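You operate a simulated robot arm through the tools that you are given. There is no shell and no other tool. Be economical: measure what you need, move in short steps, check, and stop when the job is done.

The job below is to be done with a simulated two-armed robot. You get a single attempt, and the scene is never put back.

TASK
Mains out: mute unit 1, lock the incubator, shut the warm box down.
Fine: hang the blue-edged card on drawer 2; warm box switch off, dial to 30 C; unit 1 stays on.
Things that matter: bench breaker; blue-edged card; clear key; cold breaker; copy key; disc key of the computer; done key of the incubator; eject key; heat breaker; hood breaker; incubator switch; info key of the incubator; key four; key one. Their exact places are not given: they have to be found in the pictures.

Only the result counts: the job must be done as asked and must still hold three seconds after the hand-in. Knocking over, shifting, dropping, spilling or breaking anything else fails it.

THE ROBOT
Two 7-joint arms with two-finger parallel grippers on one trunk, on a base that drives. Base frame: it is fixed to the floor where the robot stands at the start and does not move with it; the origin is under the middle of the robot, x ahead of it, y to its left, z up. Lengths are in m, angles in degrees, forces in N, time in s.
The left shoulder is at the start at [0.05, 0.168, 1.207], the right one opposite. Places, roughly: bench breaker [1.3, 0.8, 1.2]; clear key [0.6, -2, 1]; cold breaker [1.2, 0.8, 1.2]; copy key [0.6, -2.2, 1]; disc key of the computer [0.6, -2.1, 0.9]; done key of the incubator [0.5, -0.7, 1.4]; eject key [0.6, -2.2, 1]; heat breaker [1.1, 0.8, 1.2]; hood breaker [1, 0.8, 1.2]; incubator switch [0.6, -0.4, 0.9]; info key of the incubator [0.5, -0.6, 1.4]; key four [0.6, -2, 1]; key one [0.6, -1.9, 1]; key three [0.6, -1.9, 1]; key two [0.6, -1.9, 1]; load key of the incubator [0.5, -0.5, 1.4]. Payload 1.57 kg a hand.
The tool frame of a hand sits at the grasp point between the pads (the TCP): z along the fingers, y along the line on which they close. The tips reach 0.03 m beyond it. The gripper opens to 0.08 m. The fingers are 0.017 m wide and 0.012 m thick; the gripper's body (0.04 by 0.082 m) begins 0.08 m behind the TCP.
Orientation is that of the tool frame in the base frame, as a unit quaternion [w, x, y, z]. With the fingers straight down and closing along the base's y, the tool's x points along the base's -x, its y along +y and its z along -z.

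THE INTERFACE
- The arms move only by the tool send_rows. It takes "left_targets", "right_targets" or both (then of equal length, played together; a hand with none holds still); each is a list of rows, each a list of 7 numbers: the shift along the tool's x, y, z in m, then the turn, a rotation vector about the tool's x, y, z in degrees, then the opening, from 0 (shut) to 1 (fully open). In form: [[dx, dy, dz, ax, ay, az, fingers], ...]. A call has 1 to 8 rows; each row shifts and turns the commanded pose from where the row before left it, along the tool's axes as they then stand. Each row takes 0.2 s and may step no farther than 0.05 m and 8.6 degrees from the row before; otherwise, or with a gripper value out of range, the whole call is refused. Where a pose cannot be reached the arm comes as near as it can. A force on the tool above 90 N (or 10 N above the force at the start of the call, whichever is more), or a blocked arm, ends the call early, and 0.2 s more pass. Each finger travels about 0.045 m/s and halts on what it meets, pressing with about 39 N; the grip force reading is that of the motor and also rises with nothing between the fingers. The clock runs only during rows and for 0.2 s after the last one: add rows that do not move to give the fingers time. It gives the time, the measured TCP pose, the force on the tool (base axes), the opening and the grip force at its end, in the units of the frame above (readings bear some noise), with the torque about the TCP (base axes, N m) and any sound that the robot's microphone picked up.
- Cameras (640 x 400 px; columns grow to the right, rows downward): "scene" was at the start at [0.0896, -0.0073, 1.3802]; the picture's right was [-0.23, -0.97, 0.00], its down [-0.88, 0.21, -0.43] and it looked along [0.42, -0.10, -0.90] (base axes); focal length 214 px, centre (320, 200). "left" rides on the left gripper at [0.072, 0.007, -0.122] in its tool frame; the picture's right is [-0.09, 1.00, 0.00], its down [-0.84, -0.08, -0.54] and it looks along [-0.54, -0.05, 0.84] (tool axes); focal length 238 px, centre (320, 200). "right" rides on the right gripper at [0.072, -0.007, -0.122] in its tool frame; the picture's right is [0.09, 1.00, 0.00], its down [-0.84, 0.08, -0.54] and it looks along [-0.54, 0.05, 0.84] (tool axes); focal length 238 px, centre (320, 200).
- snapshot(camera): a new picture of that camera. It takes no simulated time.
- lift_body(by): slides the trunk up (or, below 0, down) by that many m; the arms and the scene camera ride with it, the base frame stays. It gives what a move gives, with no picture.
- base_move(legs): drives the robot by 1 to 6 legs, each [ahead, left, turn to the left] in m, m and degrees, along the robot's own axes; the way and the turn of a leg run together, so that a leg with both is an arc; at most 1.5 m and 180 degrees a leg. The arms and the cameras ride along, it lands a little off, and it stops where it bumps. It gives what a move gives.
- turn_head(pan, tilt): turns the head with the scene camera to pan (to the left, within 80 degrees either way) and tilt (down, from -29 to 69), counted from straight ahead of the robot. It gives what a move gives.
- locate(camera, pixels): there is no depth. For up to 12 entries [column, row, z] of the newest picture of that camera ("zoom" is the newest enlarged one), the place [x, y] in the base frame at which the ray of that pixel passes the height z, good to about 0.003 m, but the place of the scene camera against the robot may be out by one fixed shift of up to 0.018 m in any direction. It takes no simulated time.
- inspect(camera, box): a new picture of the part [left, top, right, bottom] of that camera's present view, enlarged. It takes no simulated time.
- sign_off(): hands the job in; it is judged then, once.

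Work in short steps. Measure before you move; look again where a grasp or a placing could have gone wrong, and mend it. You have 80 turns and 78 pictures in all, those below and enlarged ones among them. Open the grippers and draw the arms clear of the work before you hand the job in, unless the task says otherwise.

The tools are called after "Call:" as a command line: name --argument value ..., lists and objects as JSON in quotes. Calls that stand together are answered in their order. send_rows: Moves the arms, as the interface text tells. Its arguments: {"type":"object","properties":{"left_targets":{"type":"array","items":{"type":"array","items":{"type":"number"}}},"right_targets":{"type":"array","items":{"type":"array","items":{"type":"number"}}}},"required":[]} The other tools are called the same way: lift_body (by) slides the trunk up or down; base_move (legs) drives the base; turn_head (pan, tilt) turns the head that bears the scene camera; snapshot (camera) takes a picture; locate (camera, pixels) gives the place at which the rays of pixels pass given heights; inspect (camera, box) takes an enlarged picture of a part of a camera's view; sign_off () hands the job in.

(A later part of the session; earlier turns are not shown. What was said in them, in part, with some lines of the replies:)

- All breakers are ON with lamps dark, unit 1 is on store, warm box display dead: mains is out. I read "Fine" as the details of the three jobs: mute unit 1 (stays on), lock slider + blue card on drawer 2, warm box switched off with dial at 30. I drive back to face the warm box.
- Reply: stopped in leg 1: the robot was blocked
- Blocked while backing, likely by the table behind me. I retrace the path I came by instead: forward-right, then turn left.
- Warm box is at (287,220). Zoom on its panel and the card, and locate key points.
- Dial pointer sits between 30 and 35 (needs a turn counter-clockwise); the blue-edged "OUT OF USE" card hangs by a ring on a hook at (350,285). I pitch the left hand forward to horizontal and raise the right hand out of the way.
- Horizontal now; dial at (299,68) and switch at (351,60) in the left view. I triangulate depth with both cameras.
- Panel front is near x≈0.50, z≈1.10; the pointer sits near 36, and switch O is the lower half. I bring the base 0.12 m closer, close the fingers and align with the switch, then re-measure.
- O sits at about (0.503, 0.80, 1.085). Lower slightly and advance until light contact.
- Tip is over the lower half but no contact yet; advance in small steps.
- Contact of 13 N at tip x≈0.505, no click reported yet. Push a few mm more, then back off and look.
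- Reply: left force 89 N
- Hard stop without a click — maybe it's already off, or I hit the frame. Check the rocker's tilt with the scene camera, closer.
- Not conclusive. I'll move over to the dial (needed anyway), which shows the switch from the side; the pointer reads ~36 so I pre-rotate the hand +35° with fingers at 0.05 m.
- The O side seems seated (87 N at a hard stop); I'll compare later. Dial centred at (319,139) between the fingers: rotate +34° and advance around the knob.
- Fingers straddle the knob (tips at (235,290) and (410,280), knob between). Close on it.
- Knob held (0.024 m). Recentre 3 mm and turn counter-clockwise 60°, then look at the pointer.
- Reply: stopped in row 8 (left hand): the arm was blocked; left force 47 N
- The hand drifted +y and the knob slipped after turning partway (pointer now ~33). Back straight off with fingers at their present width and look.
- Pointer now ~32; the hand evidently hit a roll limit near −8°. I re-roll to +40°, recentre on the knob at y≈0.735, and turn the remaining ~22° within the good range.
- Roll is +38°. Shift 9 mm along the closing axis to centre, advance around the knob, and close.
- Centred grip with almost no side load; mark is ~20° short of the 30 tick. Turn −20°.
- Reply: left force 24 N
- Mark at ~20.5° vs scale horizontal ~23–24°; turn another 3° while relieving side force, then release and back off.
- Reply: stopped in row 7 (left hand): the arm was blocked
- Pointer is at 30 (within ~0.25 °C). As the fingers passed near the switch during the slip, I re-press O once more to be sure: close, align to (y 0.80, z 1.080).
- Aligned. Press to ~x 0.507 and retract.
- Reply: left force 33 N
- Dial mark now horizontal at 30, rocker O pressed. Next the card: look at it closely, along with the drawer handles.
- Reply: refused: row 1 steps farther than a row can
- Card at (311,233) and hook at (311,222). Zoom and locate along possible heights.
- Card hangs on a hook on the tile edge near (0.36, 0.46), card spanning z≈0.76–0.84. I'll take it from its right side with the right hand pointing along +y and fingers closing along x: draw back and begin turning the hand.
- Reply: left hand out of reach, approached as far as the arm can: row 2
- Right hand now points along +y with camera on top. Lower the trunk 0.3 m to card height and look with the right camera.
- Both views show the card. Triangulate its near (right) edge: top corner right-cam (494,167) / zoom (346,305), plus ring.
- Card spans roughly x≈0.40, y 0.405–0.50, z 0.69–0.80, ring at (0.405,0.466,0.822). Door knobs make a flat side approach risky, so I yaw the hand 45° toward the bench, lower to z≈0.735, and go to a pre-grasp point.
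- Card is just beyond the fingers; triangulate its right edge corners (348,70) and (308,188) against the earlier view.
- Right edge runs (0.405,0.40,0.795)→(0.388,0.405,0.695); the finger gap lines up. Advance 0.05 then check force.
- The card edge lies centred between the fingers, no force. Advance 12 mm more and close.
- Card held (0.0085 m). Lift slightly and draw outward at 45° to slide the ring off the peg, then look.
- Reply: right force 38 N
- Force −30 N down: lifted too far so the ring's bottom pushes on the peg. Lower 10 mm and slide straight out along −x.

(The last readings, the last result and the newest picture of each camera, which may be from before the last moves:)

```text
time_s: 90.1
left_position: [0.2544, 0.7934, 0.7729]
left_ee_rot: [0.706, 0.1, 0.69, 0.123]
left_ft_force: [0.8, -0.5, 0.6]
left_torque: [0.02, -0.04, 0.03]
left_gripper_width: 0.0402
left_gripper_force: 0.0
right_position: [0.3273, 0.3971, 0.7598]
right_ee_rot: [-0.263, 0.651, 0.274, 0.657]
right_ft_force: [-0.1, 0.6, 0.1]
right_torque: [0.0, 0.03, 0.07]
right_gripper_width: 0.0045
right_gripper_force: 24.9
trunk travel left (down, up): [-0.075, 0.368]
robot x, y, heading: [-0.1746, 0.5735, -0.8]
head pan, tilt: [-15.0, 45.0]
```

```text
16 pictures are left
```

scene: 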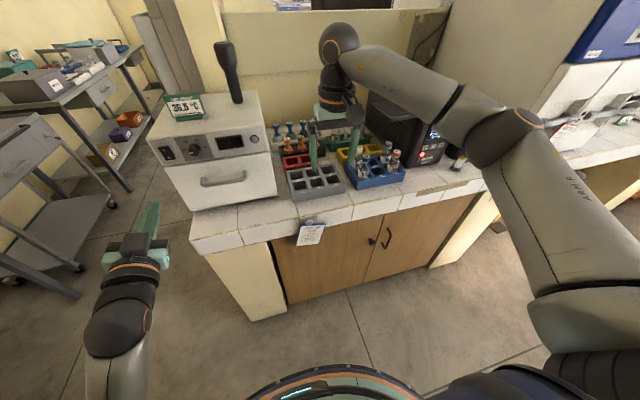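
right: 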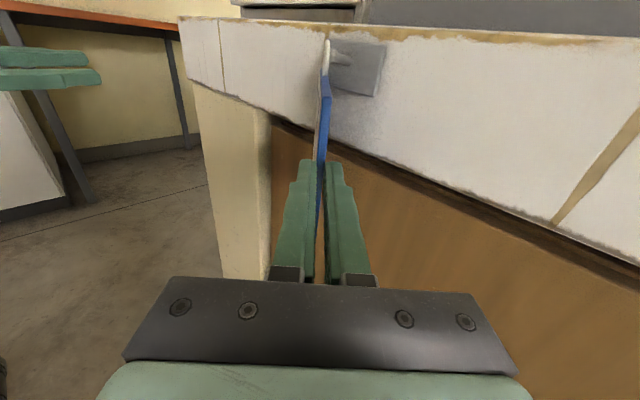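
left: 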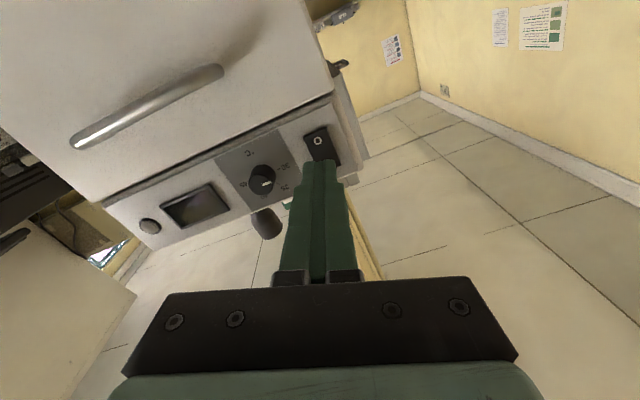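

Ring is off the peg, card gripped edge-on and aligned with the fingers, no forces. Back away, raise the trunk, drive right to the incubator and look at the drawer handles.

Call:
base_move --legs '[[-0.15, 0, 0]]'

Call:
lift_body --by 0.25

Call:
base_move --legs '[[0, -1.1, 1]]'

Call:
turn_head --pan -10 --tilt 15

Call:
snapshot --camera "scene"

```text
time_s: 91.5
left_position: [0.1038, 0.7951, 0.773]
left_ee_rot: [0.706, 0.1, 0.69, 0.124]
left_ft_force: [0.4, 0.8, 0.1]
left_torque: [-0.04, -0.03, 0.0]
left_gripper_width: 0.0401
left_gripper_force: 0.1
right_position: [0.1765, 0.3992, 0.7587]
right_ee_rot: [-0.263, 0.652, 0.274, 0.657]
right_ft_force: [0.0, 0.7, -0.8]
right_torque: [-0.01, 0.03, -0.02]
right_gripper_width: 0.0047
right_gripper_force: 25.5
trunk travel left (down, up): [-0.075, 0.368]
robot x, y, heading: [-0.3254, 0.576, -0.9]
head pan, tilt: [-15.0, 45.0]
```

```text
time_s: 94.1
left_position: [0.1051, 0.7945, 1.0226]
left_ee_rot: [0.706, 0.099, 0.69, 0.123]
left_ft_force: [-0.3, 0.1, -0.8]
left_torque: [0.01, 0.01, 0.01]
left_gripper_width: 0.04
left_gripper_force: 0.1
right_position: [0.1767, 0.3995, 1.0095]
right_ee_rot: [-0.264, 0.652, 0.274, 0.656]
right_ft_force: [-0.2, -0.6, -0.2]
right_torque: [-0.02, 0.03, -0.03]
right_gripper_width: 0.0048
right_gripper_force: 25.1
trunk travel left (down, up): [-0.325, 0.118]
robot x, y, heading: [-0.3289, 0.5773, -1.2]
head pan, tilt: [-15.0, 45.0]
```

```text
time_s: 99.7
left_position: [0.0831, -0.3032, 1.0235]
left_ee_rot: [0.707, 0.102, 0.69, 0.121]
left_ft_force: [-0.7, -0.2, -0.6]
left_torque: [0.0, 0.02, 0.02]
left_gripper_width: 0.04
left_gripper_force: 0.0
right_position: [0.1532, -0.6996, 1.0091]
right_ee_rot: [-0.261, 0.653, 0.272, 0.657]
right_ft_force: [0.5, 0.3, 0.1]
right_torque: [-0.02, 0.02, -0.03]
right_gripper_width: 0.0047
right_gripper_force: 25.2
trunk travel left (down, up): [-0.325, 0.118]
robot x, y, heading: [-0.3487, -0.5186, -1.3]
head pan, tilt: [-15.0, 45.0]
```

```text
time_s: 100.7
left_position: [0.0824, -0.3019, 1.023]
left_ee_rot: [0.707, 0.101, 0.69, 0.121]
left_ft_force: [0.4, 0.3, -0.4]
left_torque: [0.02, -0.01, 0.01]
left_gripper_width: 0.0399
left_gripper_force: 0.1
right_position: [0.1537, -0.699, 1.0083]
right_ee_rot: [-0.261, 0.653, 0.272, 0.657]
right_ft_force: [1.0, 0.1, -0.7]
right_torque: [0.01, 0.01, -0.02]
right_gripper_width: 0.0046
right_gripper_force: 24.8
trunk travel left (down, up): [-0.325, 0.118]
robot x, y, heading: [-0.346, -0.5143, -1.6]
head pan, tilt: [-10.0, 15.0]
```

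```text
15 pictures are left
```

scene: 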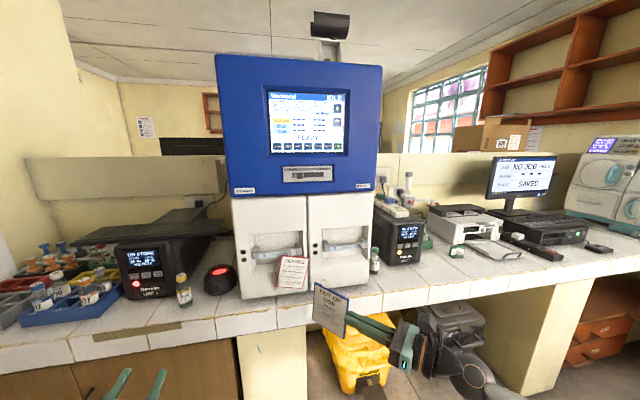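

Incubator in view: drawer handles at (276,250) and (345,248), slider at (307,173). Zoom both.

Call:
inspect --camera "scene" --box '[230, 215, 390, 315]'

Call:
inspect --camera "scene" --box '[265, 140, 355, 196]'

Call:
locate --camera "zoom" --pixels '[[320, 220, 1.2], [320, 220, 1.22], [320, 220, 1.24]]'

Call:
locate --camera "scene" --pixels '[[370, 245, 0.98], [370, 245, 1.0], [370, 245, 1.02], [335, 250, 0.98], [335, 250, 1.0], [335, 250, 1.02], [306, 255, 1.0], [242, 300, 0.85], [300, 290, 0.85]]'

```text
4.00 times, centred on (310, 265) of scene
```

zoom: 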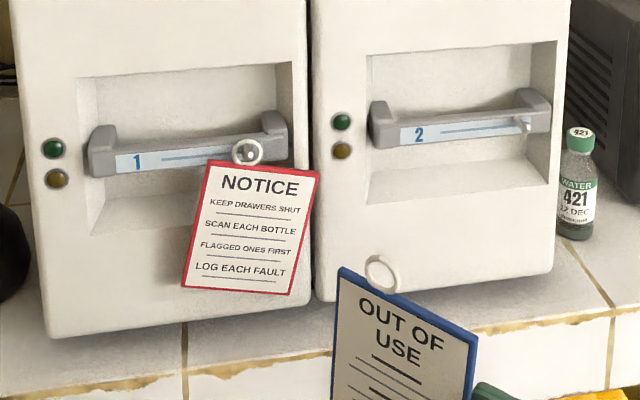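

```text
7.11 times, centred on (310, 168) of scene
```

zoom: 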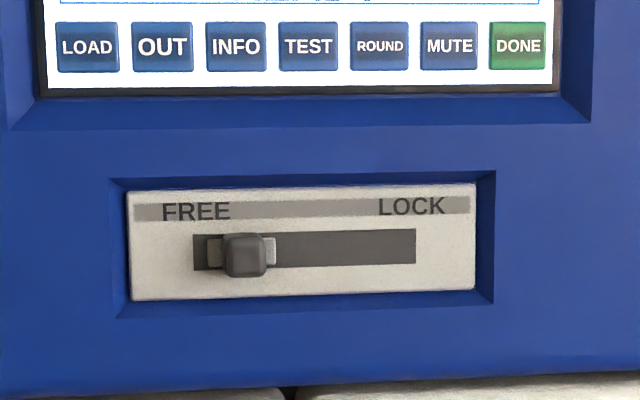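

```text
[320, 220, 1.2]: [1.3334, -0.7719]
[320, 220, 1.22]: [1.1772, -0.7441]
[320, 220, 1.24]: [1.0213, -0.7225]
```

```text
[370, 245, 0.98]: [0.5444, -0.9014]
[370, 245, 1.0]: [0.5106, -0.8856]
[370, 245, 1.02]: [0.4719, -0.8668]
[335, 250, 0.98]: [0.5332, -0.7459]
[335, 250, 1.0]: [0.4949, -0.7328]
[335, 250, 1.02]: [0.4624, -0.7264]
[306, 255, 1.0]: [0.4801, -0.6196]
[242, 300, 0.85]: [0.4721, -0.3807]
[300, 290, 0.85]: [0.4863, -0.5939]
```

Drawer 2's handle has a small peg at its right end, zoom (525,125) → about (0.46, −0.83, 1.02), the same kind that holds the NOTICE card. I yaw the hand back to ~24°, drive closer, and view ring vs peg.

Call:
send_rows --right_targets '[[0, 0, 0, 7, 0, 0, 0], [0, 0, 0, 7, 0, 0, 0], [0, 0, 0, 7, 0, 0, 0], [0, 0, 0, 0, 0, 0, 0]]'

Call:
base_move --legs '[[0.17, -0.19, 1.5]]'

Call:
snapshot --camera "right"

Call:
snapshot --camera "scene"

```text
time_s: 101.7
left_position: [0.0831, -0.3024, 1.0232]
left_ee_rot: [0.707, 0.102, 0.69, 0.121]
left_ft_force: [-0.8, -0.3, -0.2]
left_torque: [0.0, 0.02, 0.01]
left_gripper_width: 0.0403
left_gripper_force: 0.1
right_position: [0.1535, -0.6987, 1.01]
right_ee_rot: [-0.376, 0.594, 0.388, 0.597]
right_ft_force: [0.0, 0.1, 0.5]
right_torque: [0.01, -0.01, -0.01]
right_gripper_width: 0.0049
right_gripper_force: 25.3
trunk travel left (down, up): [-0.325, 0.118]
robot x, y, heading: [-0.3448, -0.5159, -1.3]
head pan, tilt: [-10.0, 15.0]
```

```text
time_s: 103.5
left_position: [0.2439, -0.483, 1.0233]
left_ee_rot: [0.705, 0.092, 0.691, 0.132]
left_ft_force: [-1.2, 0.6, -0.2]
left_torque: [0.0, 0.01, 0.05]
left_gripper_width: 0.04
left_gripper_force: 0.1
right_position: [0.3262, -0.878, 1.0093]
right_ee_rot: [-0.385, 0.588, 0.396, 0.591]
right_ft_force: [-0.6, -0.3, -0.2]
right_torque: [-0.01, -0.01, 0.02]
right_gripper_width: 0.0048
right_gripper_force: 25.3
trunk travel left (down, up): [-0.325, 0.118]
robot x, y, heading: [-0.1828, -0.7072, 0.5]
head pan, tilt: [-10.0, 15.0]
```

```text
12 pictures are left
```

right: 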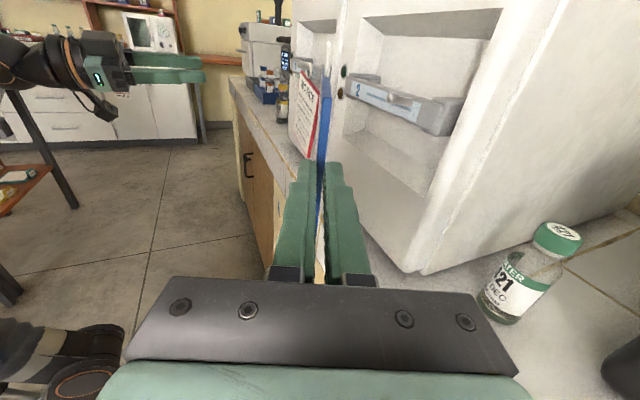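

```text
11 pictures are left
```

scene: 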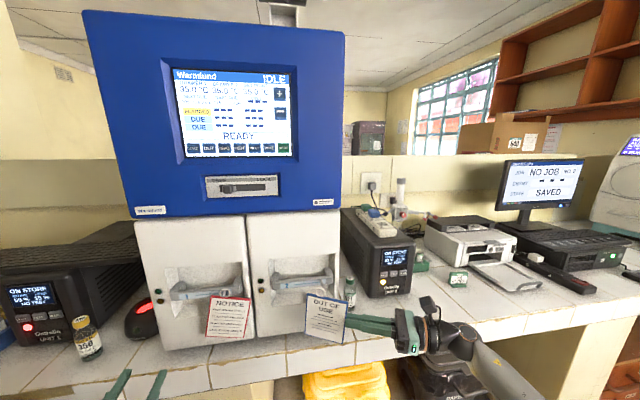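

Zoom the right camera on ring and peg for measuring.

Call:
inspect --camera "right" --box '[300, 40, 460, 140]'

Call:
inspect --camera "scene" --box '[260, 250, 360, 312]'

```text
4.00 times, centred on (380, 90) of right
```

zoom: 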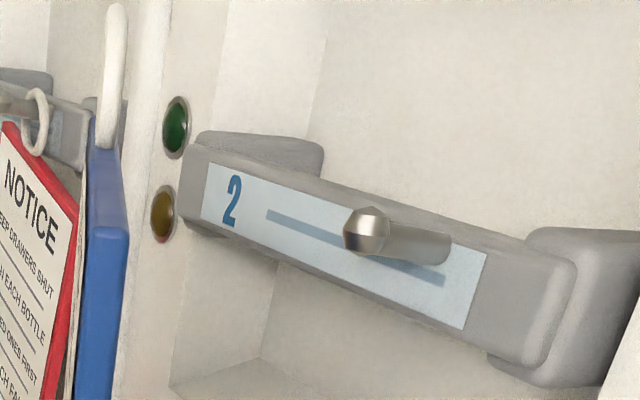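

```text
6.40 times, centred on (310, 281) of scene
```

zoom: 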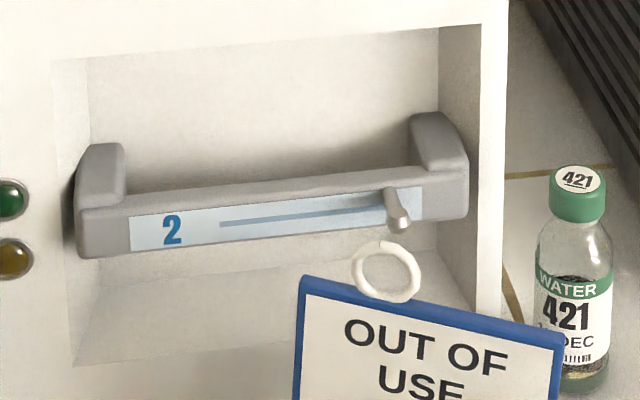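

Peg with tip at right px (392,98) / zoom (398,220); ring centre at right px (329,60) / zoom (386,270). Triangulate both.

Call:
locate --camera "right" --pixels '[[392, 98, 1.04], [392, 98, 1.03], [392, 98, 1.02], [392, 98, 1.01], [410, 101, 1.02], [410, 101, 1.01], [329, 60, 1.09], [329, 60, 1.085], [329, 60, 1.08], [329, 60, 1.075], [329, 60, 1.07]]'

Call:
locate --camera "zoom" --pixels '[[398, 220, 1.04], [398, 220, 1.03], [398, 220, 1.02], [398, 220, 1.01], [390, 195, 1.02], [390, 195, 1.01], [386, 270, 1.09], [386, 270, 1.08], [386, 270, 1.07], [386, 270, 1.06]]'

```text
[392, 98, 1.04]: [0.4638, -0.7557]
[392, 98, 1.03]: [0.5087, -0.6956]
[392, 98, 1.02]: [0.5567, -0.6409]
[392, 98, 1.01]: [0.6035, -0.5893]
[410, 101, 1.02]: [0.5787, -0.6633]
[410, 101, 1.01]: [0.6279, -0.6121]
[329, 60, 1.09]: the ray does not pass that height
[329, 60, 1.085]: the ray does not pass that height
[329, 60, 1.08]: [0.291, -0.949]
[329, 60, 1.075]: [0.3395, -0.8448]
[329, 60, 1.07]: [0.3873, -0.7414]
```

```text
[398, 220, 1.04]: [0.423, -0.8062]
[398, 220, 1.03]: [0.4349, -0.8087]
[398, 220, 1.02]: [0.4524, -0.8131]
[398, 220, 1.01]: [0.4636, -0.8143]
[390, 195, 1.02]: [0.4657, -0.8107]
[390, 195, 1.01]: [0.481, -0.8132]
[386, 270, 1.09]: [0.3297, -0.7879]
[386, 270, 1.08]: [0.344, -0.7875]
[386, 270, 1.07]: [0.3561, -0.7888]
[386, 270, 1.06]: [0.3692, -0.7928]
```

Ring needs Δ≈(+0.058,−0.017,−0.024) to meet the peg tip. First align in front of the tip (0.045 forward), then check.

Call:
send_rows --right_targets '[[-0.012, 0.024, 0.001, 0, 0, 0, 0], [-0.0115, 0.024, 0.001, 0, 0, 0, 0], [0, 0, 0, 0, 0, 0, 0]]'

Call:
inspect --camera "scene" --box '[275, 255, 365, 311]'

Call:
inspect --camera "right" --box '[270, 30, 430, 130]'

```text
time_s: 104.3
left_position: [0.2449, -0.4825, 1.0232]
left_ee_rot: [0.705, 0.092, 0.691, 0.131]
left_ft_force: [-0.5, -0.7, 0.0]
left_torque: [0.03, 0.04, 0.0]
left_gripper_width: 0.0397
left_gripper_force: 0.1
right_position: [0.3712, -0.8944, 0.9869]
right_ee_rot: [-0.384, 0.588, 0.396, 0.591]
right_ft_force: [0.3, 0.2, -0.1]
right_torque: [0.01, -0.02, -0.02]
right_gripper_width: 0.0046
right_gripper_force: 25.1
trunk travel left (down, up): [-0.325, 0.118]
robot x, y, heading: [-0.1785, -0.7079, 0.4]
head pan, tilt: [-10.0, 15.0]
```

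```text
7.11 times, centred on (320, 283) of scene
```

zoom: 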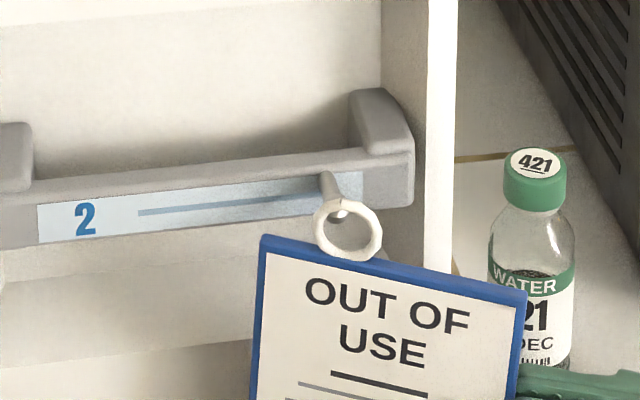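

```text
4.00 times, centred on (350, 80) of right
```

zoom: 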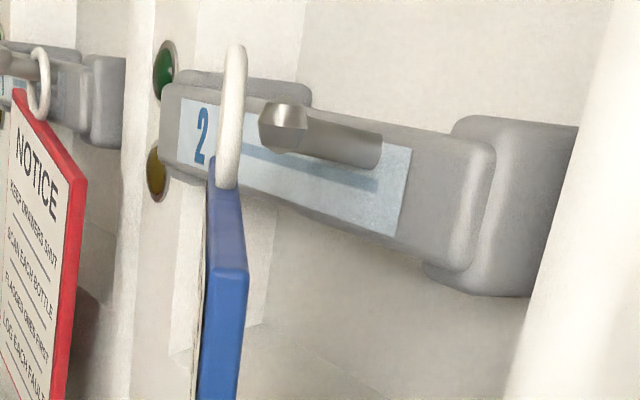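

Scene zoom shows peg tip behind the ring's opening, consistent with coaxial alignment. Slide straight forward 30 mm onto the peg.

Call:
send_rows --right_targets '[[0.001, 0.0092, 0.0039, 0, 0, 0, 0], [0, 0.0092, 0.0039, 0, 0, 0, 0], [0, 0.0092, 0.0039, 0, 0, 0, 0], [0, 0, 0, 0, 0, 0, 0]]'

Call:
inspect --camera "right" --box '[270, 30, 430, 130]'

```text
time_s: 105.3
left_position: [0.2436, -0.4832, 1.0234]
left_ee_rot: [0.705, 0.091, 0.691, 0.131]
left_ft_force: [-0.1, -1.1, -0.2]
left_torque: [0.0, 0.01, -0.02]
left_gripper_width: 0.0399
left_gripper_force: 0.1
right_position: [0.4022, -0.8928, 0.9879]
right_ee_rot: [-0.384, 0.588, 0.396, 0.591]
right_ft_force: [-1.0, 0.0, -0.3]
right_torque: [0.0, -0.02, 0.04]
right_gripper_width: 0.0035
right_gripper_force: 24.4
trunk travel left (down, up): [-0.325, 0.118]
robot x, y, heading: [-0.1838, -0.7079, 0.1]
head pan, tilt: [-10.0, 15.0]
```

```text
4.00 times, centred on (350, 80) of right
```

zoom: 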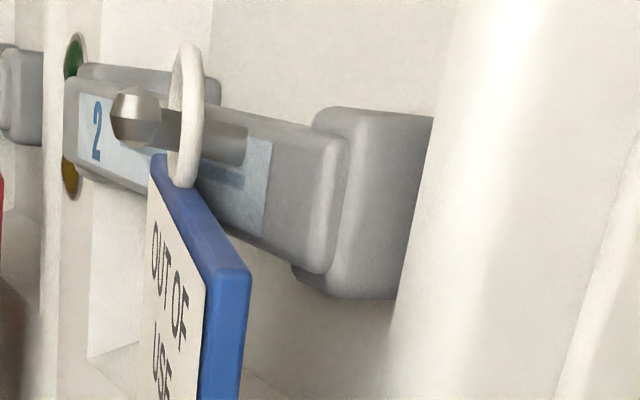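

Ring is threaded on the peg past its head. Lower 4 mm, open, and withdraw along −y.

Call:
send_rows --right_targets '[[-0.004, 0, 0, 0, 0, 0, 0.1], [0, 0, 0, 0, 0, 0, 0.3], [0, 0, 0, 0, 0, 0, 0.45], [0, 0.003, -0.007, 0, 0, 0, 0.45], [0, 0.006, -0.015, 0, 0, 0, 0.45], [0, 0.008, -0.02, 0, 0, 0, 0.45], [0, 0.006, -0.03, 0, 0, 0, 0.45], [0, 0, -0.03, 0, 0, 0, 0.45]]'

Call:
inspect --camera "scene" --box '[230, 240, 390, 340]'

```text
time_s: 107.1
left_position: [0.2441, -0.4829, 1.023]
left_ee_rot: [0.705, 0.092, 0.691, 0.131]
left_ft_force: [0.0, -0.5, 0.0]
left_torque: [0.01, 0.01, 0.02]
left_gripper_width: 0.0401
left_gripper_force: 0.1
right_position: [0.3818, -0.9973, 0.9833]
right_ee_rot: [-0.384, 0.588, 0.396, 0.591]
right_ft_force: [-0.5, 0.2, 0.1]
right_torque: [-0.03, 0.0, 0.03]
right_gripper_width: 0.0359
right_gripper_force: 0.1
trunk travel left (down, up): [-0.325, 0.118]
robot x, y, heading: [-0.1816, -0.7134, 0.6]
head pan, tilt: [-10.0, 15.0]
```

```text
4.00 times, centred on (310, 290) of scene
```

zoom: 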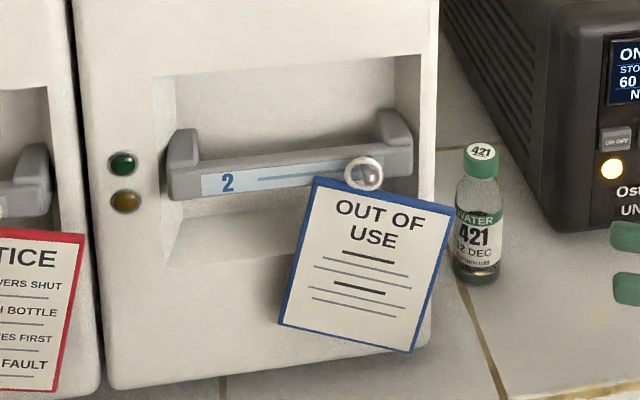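

Card hangs on drawer 2. Now the lock slider (~(0.46,−0.61,1.31), FREE→LOCK moves −y ~0.058 m): raise the trunk, bring the closed left hand up to it, draw the right hand back, and look with the left camera.

Call:
lift_body --by 0.115

Call:
send_rows --left_targets '[[-0.0475, -0.01, 0, 0, 0, 0, 0], [-0.0475, -0.01, 0, 0, 0, 0, 0], [-0.0475, -0.01, 0, 0, 0, 0, 0], [-0.0475, -0.01, 0, 0, 0, 0, 0], [0, 0, 0.04, 0, 0, 0, 0], [0, 0, 0.04, 0, 0, 0, 0], [0, 0, 0, 0, 0, 0, 0]]' --right_targets '[[0, -0.04, -0.017, 0, 0, 0, 0.45], [0, -0.04, -0.017, 0, 0, 0, 0.45], [0, -0.04, -0.017, 0, 0, 0, 0.45], [0, 0, 0, 0, 0, 0, 0.45], [0, 0, 0, 0, 0, 0, 0.45], [0, 0, 0, 0, 0, 0, 0.45], [0, 0, 0, 0, 0, 0, 0.45]]'

Call:
snapshot --camera "left"

```text
time_s: 108.6
left_position: [0.244, -0.482, 1.1386]
left_ee_rot: [0.705, 0.092, 0.691, 0.131]
left_ft_force: [0.8, -0.4, -0.9]
left_torque: [-0.04, -0.02, 0.01]
left_gripper_width: 0.0398
left_gripper_force: 0.0
right_position: [0.3823, -0.9965, 1.0983]
right_ee_rot: [-0.384, 0.589, 0.396, 0.591]
right_ft_force: [0.7, -0.2, -0.5]
right_torque: [-0.02, -0.02, 0.01]
right_gripper_width: 0.0359
right_gripper_force: 0.0
trunk travel left (down, up): [-0.44, 0.003]
robot x, y, heading: [-0.1821, -0.7113, 0.3]
head pan, tilt: [-10.0, 15.0]
```

```text
time_s: 109.3
left_position: [0.2736, -0.5198, 1.2059]
left_ee_rot: [0.682, 0.166, 0.676, 0.226]
left_ft_force: [-0.4, 0.4, 0.1]
left_torque: [-0.01, 0.0, 0.0]
left_gripper_width: 0.0002
left_gripper_force: 12.5
left hand out of reach, approached as far as the arm can: row 1, 2
right_position: [0.2782, -0.9965, 1.0963]
right_ee_rot: [-0.385, 0.588, 0.396, 0.591]
right_ft_force: [0.0, -0.6, -0.3]
right_torque: [0.02, -0.01, -0.01]
right_gripper_width: 0.0361
right_gripper_force: 0.0
trunk travel left (down, up): [-0.44, 0.003]
robot x, y, heading: [-0.1793, -0.7092, 0.1]
head pan, tilt: [-10.0, 15.0]
stopped in row 3 (left hand): the arm was blocked; the commanded pose is now the measured one
```

```text
4 pictures are left
```

left: 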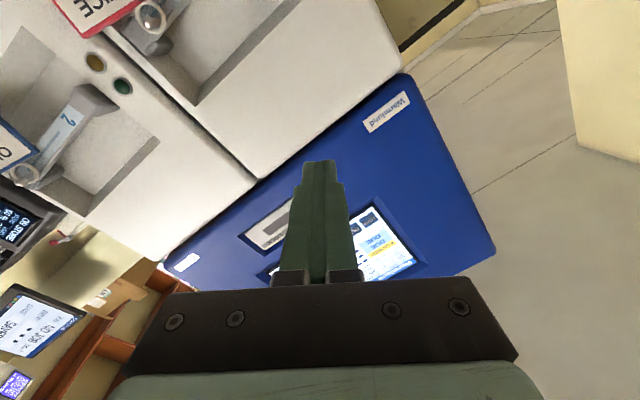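

Arm limit reached too close to the shoulder; it needs to go forward first. Meanwhile locate the slider from the newest scene picture: knob (227,188), slot ends (222,187)–(267,186).

Call:
locate --camera "scene" --pixels '[[227, 189, 1.3], [227, 189, 1.32], [227, 189, 1.28], [266, 186, 1.3], [207, 187, 1.3], [277, 185, 1.3], [246, 187, 1.3], [246, 187, 1.28], [246, 187, 1.32]]'

Call:
send_rows --left_targets '[[0, 0, 0.04, 0, 0, 0, 0], [0, 0, 0.04, 0, 0, 0, 0], [0, 0, 0, 0, 0, 0, 0]]'

```text
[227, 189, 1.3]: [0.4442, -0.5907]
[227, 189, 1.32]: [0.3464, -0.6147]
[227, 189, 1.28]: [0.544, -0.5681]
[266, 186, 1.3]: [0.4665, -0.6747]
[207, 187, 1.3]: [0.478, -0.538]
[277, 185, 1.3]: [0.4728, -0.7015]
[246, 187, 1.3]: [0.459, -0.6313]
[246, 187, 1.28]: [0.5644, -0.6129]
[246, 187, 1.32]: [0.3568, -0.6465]
```

```text
time_s: 110.1
left_position: [0.3534, -0.5145, 1.208]
left_ee_rot: [0.682, 0.166, 0.675, 0.226]
left_ft_force: [-0.4, -0.5, -0.8]
left_torque: [0.01, 0.0, 0.0]
left_gripper_width: 0.0
left_gripper_force: 21.2
right_position: [0.2776, -0.9952, 1.0976]
right_ee_rot: [-0.384, 0.588, 0.396, 0.591]
right_ft_force: [-0.5, 0.3, 0.6]
right_torque: [0.0, -0.01, 0.01]
right_gripper_width: 0.0359
right_gripper_force: 0.1
trunk travel left (down, up): [-0.44, 0.003]
robot x, y, heading: [-0.1829, -0.7093, 0.3]
head pan, tilt: [-10.0, 15.0]
```

Slider knob est. (≈0.46, −0.597, 1.30), travel to y≈−0.655. Move the left hand up to a pre-contact pose on the knob's left.

Call:
send_rows --left_targets '[[-0.0365, -0.001, 0.015, 0, 0, 0, 0], [-0.0365, -0.001, 0.015, 0, 0, 0, 0], [-0.0365, -0.001, 0.015, 0, 0, 0, 0], [0, 0, 0, 0, 0, 0, 0]]'

```text
time_s: 111.1
left_position: [0.4046, -0.552, 1.2978]
left_ee_rot: [0.674, 0.171, 0.673, 0.253]
left_ft_force: [0.1, 0.1, 1.0]
left_torque: [0.01, 0.02, -0.02]
left_gripper_width: 0.0
left_gripper_force: 21.6
right_position: [0.2794, -0.9961, 1.0972]
right_ee_rot: [-0.384, 0.588, 0.397, 0.591]
right_ft_force: [-0.4, 0.8, -0.5]
right_torque: [0.0, -0.01, 0.0]
right_gripper_width: 0.0361
right_gripper_force: 0.0
trunk travel left (down, up): [-0.44, 0.003]
robot x, y, heading: [-0.1827, -0.7075, 0.4]
head pan, tilt: [-10.0, 15.0]
```

The arm resists going further −y, so I pull back, shift the base right 0.13 m, and re-approach with the arm more to its own side.

Call:
send_rows --left_targets '[[0, 0, -0.045, 0, 0, 0, 0]]'

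Call:
base_move --legs '[[0, -0.13, 0]]'

```text
time_s: 111.7
left_position: [0.3559, -0.5518, 1.3419]
left_ee_rot: [0.705, 0.157, 0.637, 0.269]
left_ft_force: [0.1, -0.1, 0.1]
left_torque: [-0.01, 0.0, 0.01]
left_gripper_width: 0.0
left_gripper_force: 21.4
right_position: [0.2797, -0.9956, 1.0969]
right_ee_rot: [-0.385, 0.588, 0.396, 0.591]
right_ft_force: [-0.5, 1.0, -0.9]
right_torque: [-0.01, -0.01, 0.02]
right_gripper_width: 0.0362
right_gripper_force: 0.2
trunk travel left (down, up): [-0.44, 0.003]
robot x, y, heading: [-0.1803, -0.7073, 0.0]
head pan, tilt: [-10.0, 15.0]
stopped in row 1 (left hand): the arm was blocked; the commanded pose is now the measured one
```

```text
time_s: 113.0
left_position: [0.3574, -0.6841, 1.3411]
left_ee_rot: [0.704, 0.158, 0.638, 0.269]
left_ft_force: [-0.3, -0.4, -0.6]
left_torque: [0.0, -0.01, 0.01]
left_gripper_width: 0.0001
left_gripper_force: 21.3
right_position: [0.2785, -1.128, 1.0953]
right_ee_rot: [-0.386, 0.588, 0.395, 0.591]
right_ft_force: [0.0, 0.6, 0.5]
right_torque: [0.02, -0.03, -0.01]
right_gripper_width: 0.0361
right_gripper_force: 0.1
trunk travel left (down, up): [-0.44, 0.003]
robot x, y, heading: [-0.1781, -0.8404, 0.2]
head pan, tilt: [-10.0, 15.0]
```

Give the arm more room: back the base 0.1 m, re-level the hand, and extend to the pre-contact pose.

Call:
base_move --legs '[[-0.1, 0, 0]]'

Call:
send_rows --left_targets '[[0.024, 0.0167, 0.034, 5, 1.2, 0, 0], [0.024, 0.0167, 0.034, 5, 1.2, 0, 0], [0.024, 0.0167, 0.034, 0, 0, 0, 0], [0.024, 0.0167, 0.03, 0, 0, 0, 0], [0, 0, 0, 0, 0, 0, 0]]'

```text
time_s: 114.1
left_position: [0.2567, -0.6852, 1.3422]
left_ee_rot: [0.705, 0.159, 0.637, 0.268]
left_ft_force: [-0.7, 0.3, 0.2]
left_torque: [-0.04, 0.01, 0.03]
left_gripper_width: 0.0
left_gripper_force: 21.3
right_position: [0.1787, -1.1289, 1.0985]
right_ee_rot: [-0.384, 0.588, 0.396, 0.592]
right_ft_force: [-0.8, 0.0, -0.5]
right_torque: [-0.03, -0.01, 0.0]
right_gripper_width: 0.0359
right_gripper_force: 0.0
trunk travel left (down, up): [-0.44, 0.003]
robot x, y, heading: [-0.2821, -0.8381, 0.3]
head pan, tilt: [-10.0, 15.0]
```

```text
time_s: 115.3
left_position: [0.3837, -0.5676, 1.3098]
left_ee_rot: [0.675, 0.212, 0.673, 0.216]
left_ft_force: [-0.1, 0.3, 0.8]
left_torque: [0.0, 0.0, 0.02]
left_gripper_width: 0.0
left_gripper_force: 21.3
right_position: [0.178, -1.1289, 1.0953]
right_ee_rot: [-0.384, 0.588, 0.396, 0.592]
right_ft_force: [-0.7, 0.7, -0.2]
right_torque: [0.02, 0.01, 0.01]
right_gripper_width: 0.036
right_gripper_force: 0.0
trunk travel left (down, up): [-0.44, 0.003]
robot x, y, heading: [-0.283, -0.8408, 0.3]
head pan, tilt: [-10.0, 15.0]
```

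Pose reached and level. One scene zoom to relate the fingertip to the slider knob.

Call:
inspect --camera "scene" --box '[130, 130, 290, 230]'

```text
4.00 times, centred on (210, 180) of scene
```

zoom: 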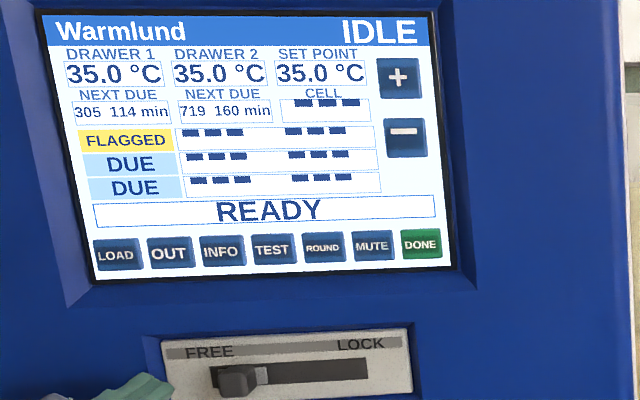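

Tip at about (165,388), knob at (237,381), slot right end (368,370). Locate them for relative offsets.

Call:
locate --camera "zoom" --pixels '[[237, 381, 1.32], [237, 381, 1.31], [237, 381, 1.3], [237, 381, 1.29], [165, 385, 1.31], [165, 385, 1.32], [368, 370, 1.31], [368, 370, 1.3], [212, 380, 1.3], [162, 365, 1.3], [412, 365, 1.3]]'

```text
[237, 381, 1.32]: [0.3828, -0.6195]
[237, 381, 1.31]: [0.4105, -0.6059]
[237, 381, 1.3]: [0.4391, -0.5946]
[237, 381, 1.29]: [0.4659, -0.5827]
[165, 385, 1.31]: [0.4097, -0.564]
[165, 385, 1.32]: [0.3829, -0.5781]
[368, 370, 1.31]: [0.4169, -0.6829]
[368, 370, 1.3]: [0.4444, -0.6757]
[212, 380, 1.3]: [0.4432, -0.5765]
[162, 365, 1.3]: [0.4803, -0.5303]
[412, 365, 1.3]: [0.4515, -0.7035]
```

Knob ≈ (0.435,−0.598,1.302); tip at (0.414,−0.567,1.31). Lower 7 mm and advance 26 mm beside the knob, checking for contact.

Call:
send_rows --left_targets '[[0.0074, -0.0015, 0.01, 0, 0, 0, 0], [0, 0, 0.008, 0, 0, 0, 0], [0, 0, 0.008, 0, 0, 0, 0], [0, 0, 0, 0, 0, 0, 0]]'

```text
time_s: 116.3
left_position: [0.4118, -0.5648, 1.302]
left_ee_rot: [0.675, 0.213, 0.674, 0.214]
left_ft_force: [0.2, 0.1, 0.0]
left_torque: [0.02, 0.01, 0.0]
left_gripper_width: 0.0001
left_gripper_force: 21.1
right_position: [0.1781, -1.1293, 1.0969]
right_ee_rot: [-0.384, 0.588, 0.396, 0.592]
right_ft_force: [0.4, 0.3, -0.3]
right_torque: [0.01, -0.03, -0.01]
right_gripper_width: 0.0363
right_gripper_force: 0.1
trunk travel left (down, up): [-0.44, 0.003]
robot x, y, heading: [-0.2815, -0.8435, 0.4]
head pan, tilt: [-10.0, 15.0]
```

No contact at tip x 0.442. Sweep −y 30 mm and see whether a sliding force appears.

Call:
send_rows --left_targets '[[-0.0057, -0.0082, 0, 0, 0, 0, 0], [-0.0057, -0.0082, 0, 0, 0, 0, 0], [-0.0057, -0.0082, 0, 0, 0, 0, 0]]'

```text
time_s: 117.1
left_position: [0.4119, -0.5974, 1.3021]
left_ee_rot: [0.675, 0.213, 0.673, 0.216]
left_ft_force: [-0.2, 0.1, -0.1]
left_torque: [0.01, 0.01, 0.03]
left_gripper_width: 0.0
left_gripper_force: 21.3
right_position: [0.1783, -1.1295, 1.0973]
right_ee_rot: [-0.384, 0.588, 0.395, 0.592]
right_ft_force: [-0.4, -0.4, 0.1]
right_torque: [-0.01, -0.02, -0.01]
right_gripper_width: 0.0359
right_gripper_force: 0.0
trunk travel left (down, up): [-0.44, 0.003]
robot x, y, heading: [-0.286, -0.8406, 0.1]
head pan, tilt: [-10.0, 15.0]
```

No force: either still in front of the knob or it slides freely. Probe forward gently here.

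Call:
send_rows --left_targets '[[0, 0, 0.004, 0, 0, 0, 0], [0, 0, 0.004, 0, 0, 0, 0], [0, 0, 0, 0, 0, 0, 0]]'

```text
time_s: 117.9
left_position: [0.419, -0.5964, 1.3001]
left_ee_rot: [0.675, 0.213, 0.673, 0.215]
left_ft_force: [-0.1, 0.5, 0.2]
left_torque: [-0.02, 0.01, -0.02]
left_gripper_width: 0.0
left_gripper_force: 20.8
right_position: [0.1797, -1.1286, 1.0978]
right_ee_rot: [-0.384, 0.588, 0.396, 0.591]
right_ft_force: [-0.5, -0.3, -1.0]
right_torque: [0.02, 0.0, 0.0]
right_gripper_width: 0.0362
right_gripper_force: 0.1
trunk travel left (down, up): [-0.44, 0.003]
robot x, y, heading: [-0.2848, -0.8449, 0.3]
head pan, tilt: [-10.0, 15.0]
```

Still free at tip x 0.449; probe further.

Call:
send_rows --left_targets '[[0, 0, 0.004, 0, 0, 0, 0], [0, 0, 0.004, 0, 0, 0, 0], [0, 0, 0, 0, 0, 0, 0]]'

```text
time_s: 118.7
left_position: [0.4223, -0.5951, 1.3026]
left_ee_rot: [0.674, 0.213, 0.674, 0.215]
left_ft_force: [-36.9, -0.3, -14.2]
left_torque: [0.01, 0.48, -0.09]
left_gripper_width: 0.0
left_gripper_force: 21.4
right_position: [0.1746, -1.1282, 1.0991]
right_ee_rot: [-0.383, 0.587, 0.396, 0.593]
right_ft_force: [0.3, -0.2, 0.2]
right_torque: [-0.01, 0.0, 0.02]
right_gripper_width: 0.0361
right_gripper_force: 0.0
trunk travel left (down, up): [-0.44, 0.003]
robot x, y, heading: [-0.2785, -0.8387, 0.6]
head pan, tilt: [-10.0, 15.0]
```

Contact at tip x≈0.452, centred — that's the knob's face. Back off, return +y 36 mm, and go in to tip x≈0.463 beside it.

Call:
send_rows --left_targets '[[0, 0, -0.012, 0, 0, 0, 0], [0.0103, 0.0147, 0, 0, 0, 0, 0], [0.0103, 0.0147, 0, 0, 0, 0, 0], [0, 0, 0.012, 0, 0, 0, 0], [0, 0, 0.006, 0, 0, 0, 0], [0, 0, 0, 0, 0, 0, 0]]'

```text
time_s: 120.1
left_position: [0.419, -0.5598, 1.3047]
left_ee_rot: [0.671, 0.214, 0.676, 0.214]
left_ft_force: [-54.0, -1.9, -7.1]
left_torque: [-0.06, -0.14, 0.42]
left_gripper_width: 0.0002
left_gripper_force: 21.2
right_position: [0.1706, -1.1271, 1.1011]
right_ee_rot: [-0.383, 0.584, 0.399, 0.594]
right_ft_force: [0.4, -0.8, 0.6]
right_torque: [-0.01, -0.01, 0.03]
right_gripper_width: 0.0359
right_gripper_force: 0.1
trunk travel left (down, up): [-0.44, 0.003]
robot x, y, heading: [-0.2864, -0.8398, 0.3]
head pan, tilt: [-10.0, 15.0]
stopped in row 6 (left hand): the force on the tool passed its limit (the readings are from after the stop); the commanded pose is now the measured one
```

Contact there at tip x 0.449 (upper-left of tip) suggests 0.449–0.452 is the plate, so my first sweep may already have been moving the knob. Ease off 5 mm and sweep the full travel −y.

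Call:
send_rows --left_targets '[[0.003, 0, -0.005, 0, 0, 0, 0], [-0.0057, -0.0082, 0, 0, 0, 0, 0], [-0.0057, -0.0082, 0, 0, 0, 0, 0], [-0.0057, -0.0082, 0, 0, 0, 0, 0], [-0.0057, -0.0082, 0, 0, 0, 0, 0], [-0.0057, -0.0082, 0, 0, 0, 0, 0], [-0.0057, -0.0082, 0, 0, 0, 0, 0]]'

```text
time_s: 121.7
left_position: [0.4216, -0.6171, 1.2963]
left_ee_rot: [0.671, 0.214, 0.677, 0.212]
left_ft_force: [-16.6, 10.9, 0.0]
left_torque: [-0.03, -0.14, 0.28]
left_gripper_width: 0.0001
left_gripper_force: 21.4
right_position: [0.1751, -1.1271, 1.0996]
right_ee_rot: [-0.384, 0.588, 0.396, 0.592]
right_ft_force: [0.2, 0.5, 0.0]
right_torque: [-0.01, 0.01, -0.01]
right_gripper_width: 0.0362
right_gripper_force: 0.0
trunk travel left (down, up): [-0.44, 0.003]
robot x, y, heading: [-0.2803, -0.8426, 0.4]
head pan, tilt: [-10.0, 15.0]
```

Now +11 N resists in y (pushing something) and the tip rubs. Ease off 4 mm, raise 4 mm and continue −y.

Call:
send_rows --left_targets '[[-0.004, 0, -0.004, 0, 0, 0, 0], [-0.0057, -0.0082, 0, 0, 0, 0, 0], [-0.0057, -0.0082, 0, 0, 0, 0, 0], [0, 0, 0, 0, 0, 0, 0]]'

```text
time_s: 122.7
left_position: [0.4223, -0.6408, 1.2966]
left_ee_rot: [0.668, 0.216, 0.679, 0.212]
left_ft_force: [0.7, 2.2, 0.5]
left_torque: [0.0, -0.01, 0.04]
left_gripper_width: 0.0
left_gripper_force: 21.5
right_position: [0.1773, -1.1273, 1.0959]
right_ee_rot: [-0.384, 0.588, 0.396, 0.591]
right_ft_force: [0.0, 0.7, -0.5]
right_torque: [0.0, -0.01, -0.02]
right_gripper_width: 0.0358
right_gripper_force: 0.0
trunk travel left (down, up): [-0.44, 0.003]
robot x, y, heading: [-0.2813, -0.8432, 0.4]
head pan, tilt: [-10.0, 15.0]
```

Small y load of 2 N remains. Push on another 12 mm looking for the end stop.

Call:
send_rows --left_targets '[[-0.0034, -0.0049, 0, 0, 0, 0, 0], [-0.0034, -0.0049, 0, 0, 0, 0, 0], [0, 0, 0, 0, 0, 0, 0]]'

```text
time_s: 123.5
left_position: [0.4204, -0.6444, 1.2956]
left_ee_rot: [0.667, 0.21, 0.681, 0.216]
left_ft_force: [1.1, 21.5, 0.5]
left_torque: [-0.04, -0.01, 0.19]
left_gripper_width: 0.0001
left_gripper_force: 21.6
right_position: [0.1783, -1.1252, 1.0978]
right_ee_rot: [-0.383, 0.589, 0.398, 0.591]
right_ft_force: [-0.7, 0.1, 0.4]
right_torque: [0.01, 0.01, 0.01]
right_gripper_width: 0.0358
right_gripper_force: 0.1
trunk travel left (down, up): [-0.44, 0.003]
robot x, y, heading: [-0.2844, -0.8402, 0.8]
head pan, tilt: [-10.0, 15.0]
```

End stop: 21 N in y with no more travel. Back off; verify with one zoom after withdrawing.

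Call:
send_rows --left_targets '[[-0.0034, -0.0049, 0, 0, 0, 0, 0], [0, 0, 0, 0, 0, 0, 0], [0.006, 0.0086, 0, 0, 0, 0, 0], [0.006, 0.0086, 0, 0, 0, 0, 0], [0, 0, -0.04, 0, 0, 0, 0], [0.012, 0.017, -0.04, 0, 0, 0, 0]]'

Call:
inspect --camera "scene" --box '[130, 150, 290, 250]'

```text
time_s: 124.9
left_position: [0.3408, -0.6162, 1.2955]
left_ee_rot: [0.669, 0.214, 0.68, 0.212]
left_ft_force: [0.5, -0.6, 0.0]
left_torque: [0.02, 0.0, -0.02]
left_gripper_width: 0.0001
left_gripper_force: 21.0
right_position: [0.1771, -1.1274, 1.0968]
right_ee_rot: [-0.384, 0.588, 0.396, 0.591]
right_ft_force: [-1.1, 0.4, 0.2]
right_torque: [0.04, 0.0, 0.05]
right_gripper_width: 0.036
right_gripper_force: 0.0
trunk travel left (down, up): [-0.44, 0.003]
robot x, y, heading: [-0.2786, -0.8462, 0.2]
head pan, tilt: [-10.0, 15.0]
```

```text
4.00 times, centred on (210, 200) of scene
```

zoom: 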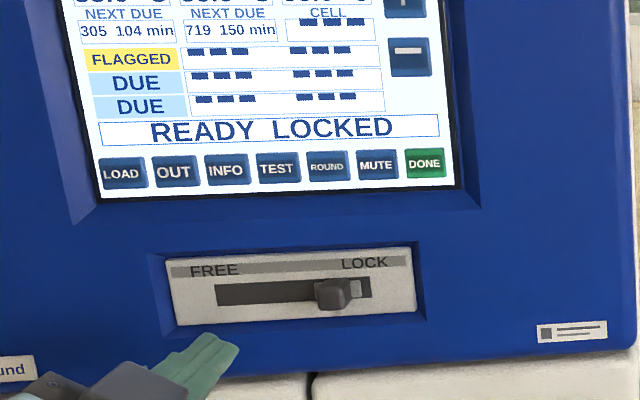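

"READY LOCKED" — the incubator is locked. One picture left. From the first pictures I triangulate MUTE at (0.535,−0.112,0.953) (TEST at y −0.074; face vertical at x≈0.536). Back off, lower the trunk, and slide left to unit 1.

Call:
base_move --legs '[[-0.08, 0, 0]]'

Call:
lift_body --by -0.3

Call:
base_move --legs '[[0, 0.5, 0]]'

```text
time_s: 125.9
left_position: [0.2598, -0.6167, 1.297]
left_ee_rot: [0.669, 0.214, 0.679, 0.213]
left_ft_force: [0.8, 0.0, 0.0]
left_torque: [0.01, 0.03, 0.0]
left_gripper_width: 0.0002
left_gripper_force: 21.7
right_position: [0.0957, -1.1295, 1.0979]
right_ee_rot: [-0.384, 0.588, 0.396, 0.592]
right_ft_force: [0.0, 0.6, 0.1]
right_torque: [0.01, 0.01, -0.01]
right_gripper_width: 0.0359
right_gripper_force: 0.1
trunk travel left (down, up): [-0.44, 0.003]
robot x, y, heading: [-0.3613, -0.8394, 0.0]
head pan, tilt: [-10.0, 15.0]
```

```text
time_s: 128.9
left_position: [0.259, -0.6161, 0.9964]
left_ee_rot: [0.668, 0.215, 0.68, 0.213]
left_ft_force: [-0.5, -0.3, 0.7]
left_torque: [0.0, 0.02, -0.01]
left_gripper_width: 0.0
left_gripper_force: 21.2
right_position: [0.0967, -1.1285, 0.797]
right_ee_rot: [-0.385, 0.587, 0.397, 0.591]
right_ft_force: [-0.3, 0.6, -1.0]
right_torque: [0.04, 0.02, 0.01]
right_gripper_width: 0.0361
right_gripper_force: 0.0
trunk travel left (down, up): [-0.14, 0.303]
robot x, y, heading: [-0.3686, -0.8405, 0.4]
head pan, tilt: [-10.0, 15.0]
```

```text
time_s: 131.9
left_position: [0.2515, -0.1081, 0.9962]
left_ee_rot: [0.667, 0.211, 0.681, 0.217]
left_ft_force: [0.0, -0.7, 0.5]
left_torque: [0.0, 0.01, -0.01]
left_gripper_width: 0.0
left_gripper_force: 21.4
right_position: [0.0947, -0.6213, 0.7979]
right_ee_rot: [-0.387, 0.586, 0.4, 0.589]
right_ft_force: [-0.3, -0.4, 0.6]
right_torque: [-0.02, 0.03, -0.01]
right_gripper_width: 0.0361
right_gripper_force: 0.1
trunk travel left (down, up): [-0.14, 0.303]
robot x, y, heading: [-0.3677, -0.3453, 1.0]
head pan, tilt: [-10.0, 15.0]
```

Drive forward 0.17 m, then lower the hand to the key's height.

Call:
base_move --legs '[[0.17, 0, 0]]'

Call:
send_rows --left_targets '[[0.015, -0.016, 0, 0, 0, 0, 0], [0.015, -0.016, 0, 0, 0, 0, 0], [0, 0, 0, 0, 0, 0, 0]]'

```text
time_s: 133.4
left_position: [0.4257, -0.1031, 0.9956]
left_ee_rot: [0.666, 0.21, 0.682, 0.217]
left_ft_force: [0.7, 0.1, 0.2]
left_torque: [-0.04, -0.01, -0.01]
left_gripper_width: 0.0
left_gripper_force: 21.0
right_position: [0.2698, -0.6172, 0.7977]
right_ee_rot: [-0.39, 0.585, 0.4, 0.588]
right_ft_force: [-1.2, 0.8, -0.6]
right_torque: [0.03, 0.0, 0.0]
right_gripper_width: 0.036
right_gripper_force: 0.1
trunk travel left (down, up): [-0.14, 0.303]
robot x, y, heading: [-0.197, -0.3371, 1.2]
head pan, tilt: [-10.0, 15.0]
```

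```text
time_s: 134.2
left_position: [0.4253, -0.1132, 0.9523]
left_ee_rot: [0.667, 0.209, 0.681, 0.218]
left_ft_force: [0.3, 0.0, -0.5]
left_torque: [0.02, 0.01, 0.03]
left_gripper_width: 0.0
left_gripper_force: 21.6
right_position: [0.2689, -0.6172, 0.7978]
right_ee_rot: [-0.39, 0.585, 0.399, 0.588]
right_ft_force: [0.7, 0.2, -0.5]
right_torque: [-0.02, -0.05, -0.05]
right_gripper_width: 0.0361
right_gripper_force: 0.1
trunk travel left (down, up): [-0.14, 0.303]
robot x, y, heading: [-0.1963, -0.3377, 1.3]
head pan, tilt: [-10.0, 15.0]
```

At (0.425,−0.113,0.952). Advance until just before the key, then small pressing steps.

Call:
send_rows --left_targets '[[-0.002, -0.002, 0.035, 0, 0, 0, 0], [0, 0, 0.025, 0, 0, 0, 0], [0, 0, 0.005, 0, 0, 0, 0], [0, 0, 0.004, 0, 0, 0, 0], [0, 0, 0.003, 0, 0, 0, 0], [0, 0, 0, 0, 0, 0, 0]]'

```text
time_s: 135.6
left_position: [0.4966, -0.1136, 0.9537]
left_ee_rot: [0.667, 0.211, 0.681, 0.217]
left_ft_force: [-0.2, -0.4, -0.8]
left_torque: [0.0, -0.02, 0.02]
left_gripper_width: 0.0001
left_gripper_force: 20.9
right_position: [0.2678, -0.6161, 0.7979]
right_ee_rot: [-0.388, 0.585, 0.401, 0.589]
right_ft_force: [0.1, 0.3, -0.7]
right_torque: [0.0, -0.03, 0.02]
right_gripper_width: 0.0361
right_gripper_force: 0.1
trunk travel left (down, up): [-0.14, 0.303]
robot x, y, heading: [-0.1959, -0.3377, 1.0]
head pan, tilt: [-10.0, 15.0]
```

Tip at 0.527, no contact yet; continue in 3 mm steps.

Call:
send_rows --left_targets '[[0, 0, 0.003, 0, 0, 0, 0], [0, 0, 0.003, 0, 0, 0, 0], [0, 0, 0, 0, 0, 0, 0]]'

```text
time_s: 136.4
left_position: [0.5014, -0.1133, 0.9518]
left_ee_rot: [0.667, 0.21, 0.681, 0.218]
left_ft_force: [-2.5, 1.0, -1.2]
left_torque: [0.01, 0.02, -0.01]
left_gripper_width: 0.0001
left_gripper_force: 21.5
right_position: [0.2678, -0.6176, 0.7983]
right_ee_rot: [-0.389, 0.585, 0.401, 0.588]
right_ft_force: [0.1, 0.2, 0.0]
right_torque: [0.02, -0.01, 0.02]
right_gripper_width: 0.036
right_gripper_force: 0.2
trunk travel left (down, up): [-0.14, 0.303]
robot x, y, heading: [-0.194, -0.3414, 1.2]
head pan, tilt: [-10.0, 15.0]
heard: click
```

Click heard — MUTE pressed. Retreat and raise the hand, then use the last picture to confirm.

Call:
send_rows --left_targets '[[0, 0, -0.04, 0, 0, 0, 0], [0, 0, -0.04, 0, 0, 0, 0], [0, 0, -0.04, 0, 0, 0, 0], [-0.0205, 0.014, -0.02, 0, 0, 0, 0], [-0.0205, 0.014, 0, 0, 0, 0, 0], [0, 0, 0, 0, 0, 0, 0]]'

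Call:
snapshot --camera "left"

```text
time_s: 137.8
left_position: [0.3631, -0.1165, 1.0034]
left_ee_rot: [0.666, 0.21, 0.681, 0.219]
left_ft_force: [0.1, -0.1, 0.1]
left_torque: [-0.02, 0.04, 0.02]
left_gripper_width: 0.0001
left_gripper_force: 21.6
right_position: [0.2691, -0.6169, 0.7969]
right_ee_rot: [-0.389, 0.585, 0.399, 0.588]
right_ft_force: [-0.3, -0.1, -0.5]
right_torque: [0.01, -0.01, -0.02]
right_gripper_width: 0.0363
right_gripper_force: 0.2
trunk travel left (down, up): [-0.14, 0.303]
robot x, y, heading: [-0.1935, -0.3384, 1.2]
head pan, tilt: [-10.0, 15.0]
```

```text
1 pictures are left
```

left: 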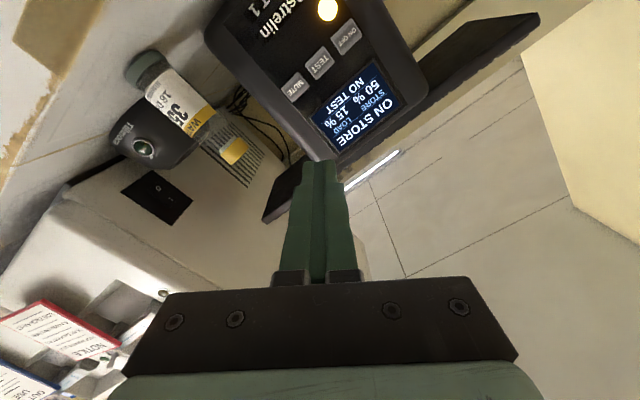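

Lamp on unit 1 changed from red to amber (muted), display still on, vial standing. Open the grippers and back away from the bench.

Call:
base_move --legs '[[-0.2, 0, 0]]'

Call:
send_rows --left_targets '[[0, 0, 0, 0, 0, 0, 1], [0, 0, 0, 0, 0, 0, 1], [0, 0, 0, 0, 0, 0, 1], [0, 0, 0, 0, 0, 0, 1], [0, 0, 0, 0, 0, 0, 1]]' --right_targets '[[0, 0, 0, 0, 0, 0, 1], [0, 0, 0, 0, 0, 0, 1], [0, 0, 0, 0, 0, 0, 1], [0, 0, 0, 0, 0, 0, 1], [0, 0, 0, 0, 0, 0, 1]]'

Call:
turn_head --pan 50 --tilt 8

Call:
inspect --camera "scene" --box '[290, 150, 390, 230]'

```text
time_s: 139.4
left_position: [0.1606, -0.1206, 1.0033]
left_ee_rot: [0.666, 0.208, 0.682, 0.219]
left_ft_force: [0.1, 0.6, 0.2]
left_torque: [0.01, -0.04, 0.0]
left_gripper_width: 0.0001
left_gripper_force: 21.7
right_position: [0.069, -0.6207, 0.7978]
right_ee_rot: [-0.39, 0.585, 0.401, 0.588]
right_ft_force: [-0.2, 1.0, 0.1]
right_torque: [0.01, -0.01, -0.02]
right_gripper_width: 0.036
right_gripper_force: 0.0
trunk travel left (down, up): [-0.14, 0.303]
robot x, y, heading: [-0.3963, -0.3419, 0.8]
head pan, tilt: [-10.0, 15.0]
```

```text
time_s: 140.6
left_position: [0.1602, -0.1203, 1.0046]
left_ee_rot: [0.666, 0.209, 0.681, 0.22]
left_ft_force: [0.0, -0.5, 0.3]
left_torque: [0.04, 0.0, -0.03]
left_gripper_width: 0.0798
left_gripper_force: 0.1
right_position: [0.0678, -0.6209, 0.7966]
right_ee_rot: [-0.39, 0.584, 0.401, 0.588]
right_ft_force: [0.5, 0.5, 0.9]
right_torque: [-0.02, 0.02, -0.02]
right_gripper_width: 0.0802
right_gripper_force: 0.1
trunk travel left (down, up): [-0.14, 0.303]
robot x, y, heading: [-0.4, -0.3403, 1.1]
head pan, tilt: [-10.0, 15.0]
```

```text
time_s: 141.9
left_position: [0.1627, -0.1197, 1.0038]
left_ee_rot: [0.666, 0.208, 0.682, 0.219]
left_ft_force: [0.2, 0.5, 0.3]
left_torque: [-0.01, 0.0, -0.01]
left_gripper_width: 0.0799
left_gripper_force: 0.0
right_position: [0.0673, -0.6212, 0.7965]
right_ee_rot: [-0.39, 0.585, 0.401, 0.588]
right_ft_force: [-0.1, 1.0, -0.7]
right_torque: [0.02, 0.0, -0.02]
right_gripper_width: 0.0797
right_gripper_force: 0.1
trunk travel left (down, up): [-0.14, 0.303]
robot x, y, heading: [-0.3955, -0.3434, 1.3]
head pan, tilt: [50.0, 8.0]
```

```text
5.00 times, centred on (340, 190) of scene
```

zoom: 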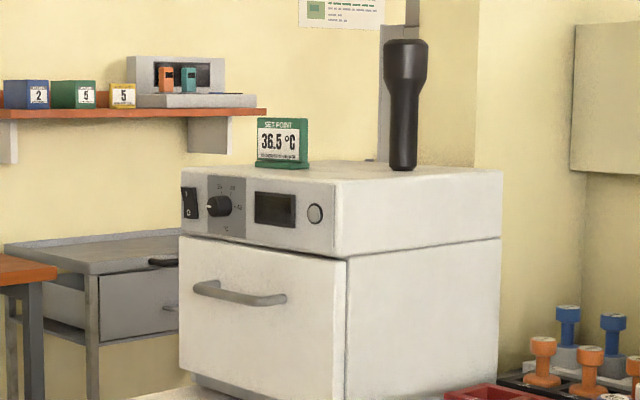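

Seen from the side, the rocker's upper "I" end stands out and "O" is in (off), and the dial pointer is at 30. Everything is done, so I hand in.

Call:
sign_off

```text
The job is handed in.
```

I finished the job and handed it in: unit 1 is muted and still on, the incubator is locked with the blue-edged card on drawer 2, and the warm box is switched off with its dial at about 30 °C.

- **Reading of the task:** unit 1 showed ON STORE, and the breakers were all on with their lamps dark, so I took the mains as out. I read "Fine" as details of the three jobs, not as the alternative case, so I did everything in both lines.
- **Unit 1:** I heard a click when I pressed MUTE. The lamp changed from red to amber and the display stayed on.
- **Incubator:** the screen reads READY LOCKED, and the card's ring hangs on the peg of drawer 2's handle.
- **Warm box:** the dial pointer looked about a quarter of a degree off 30 at most. Its display was already dark and I heard no click, so I judged the switch off by its tilt: "O" pressed in, "I" standing out.

While I was driving near the breakers, the base bumped something once and stopped. I never saw what it touched and did not look back at that spot.
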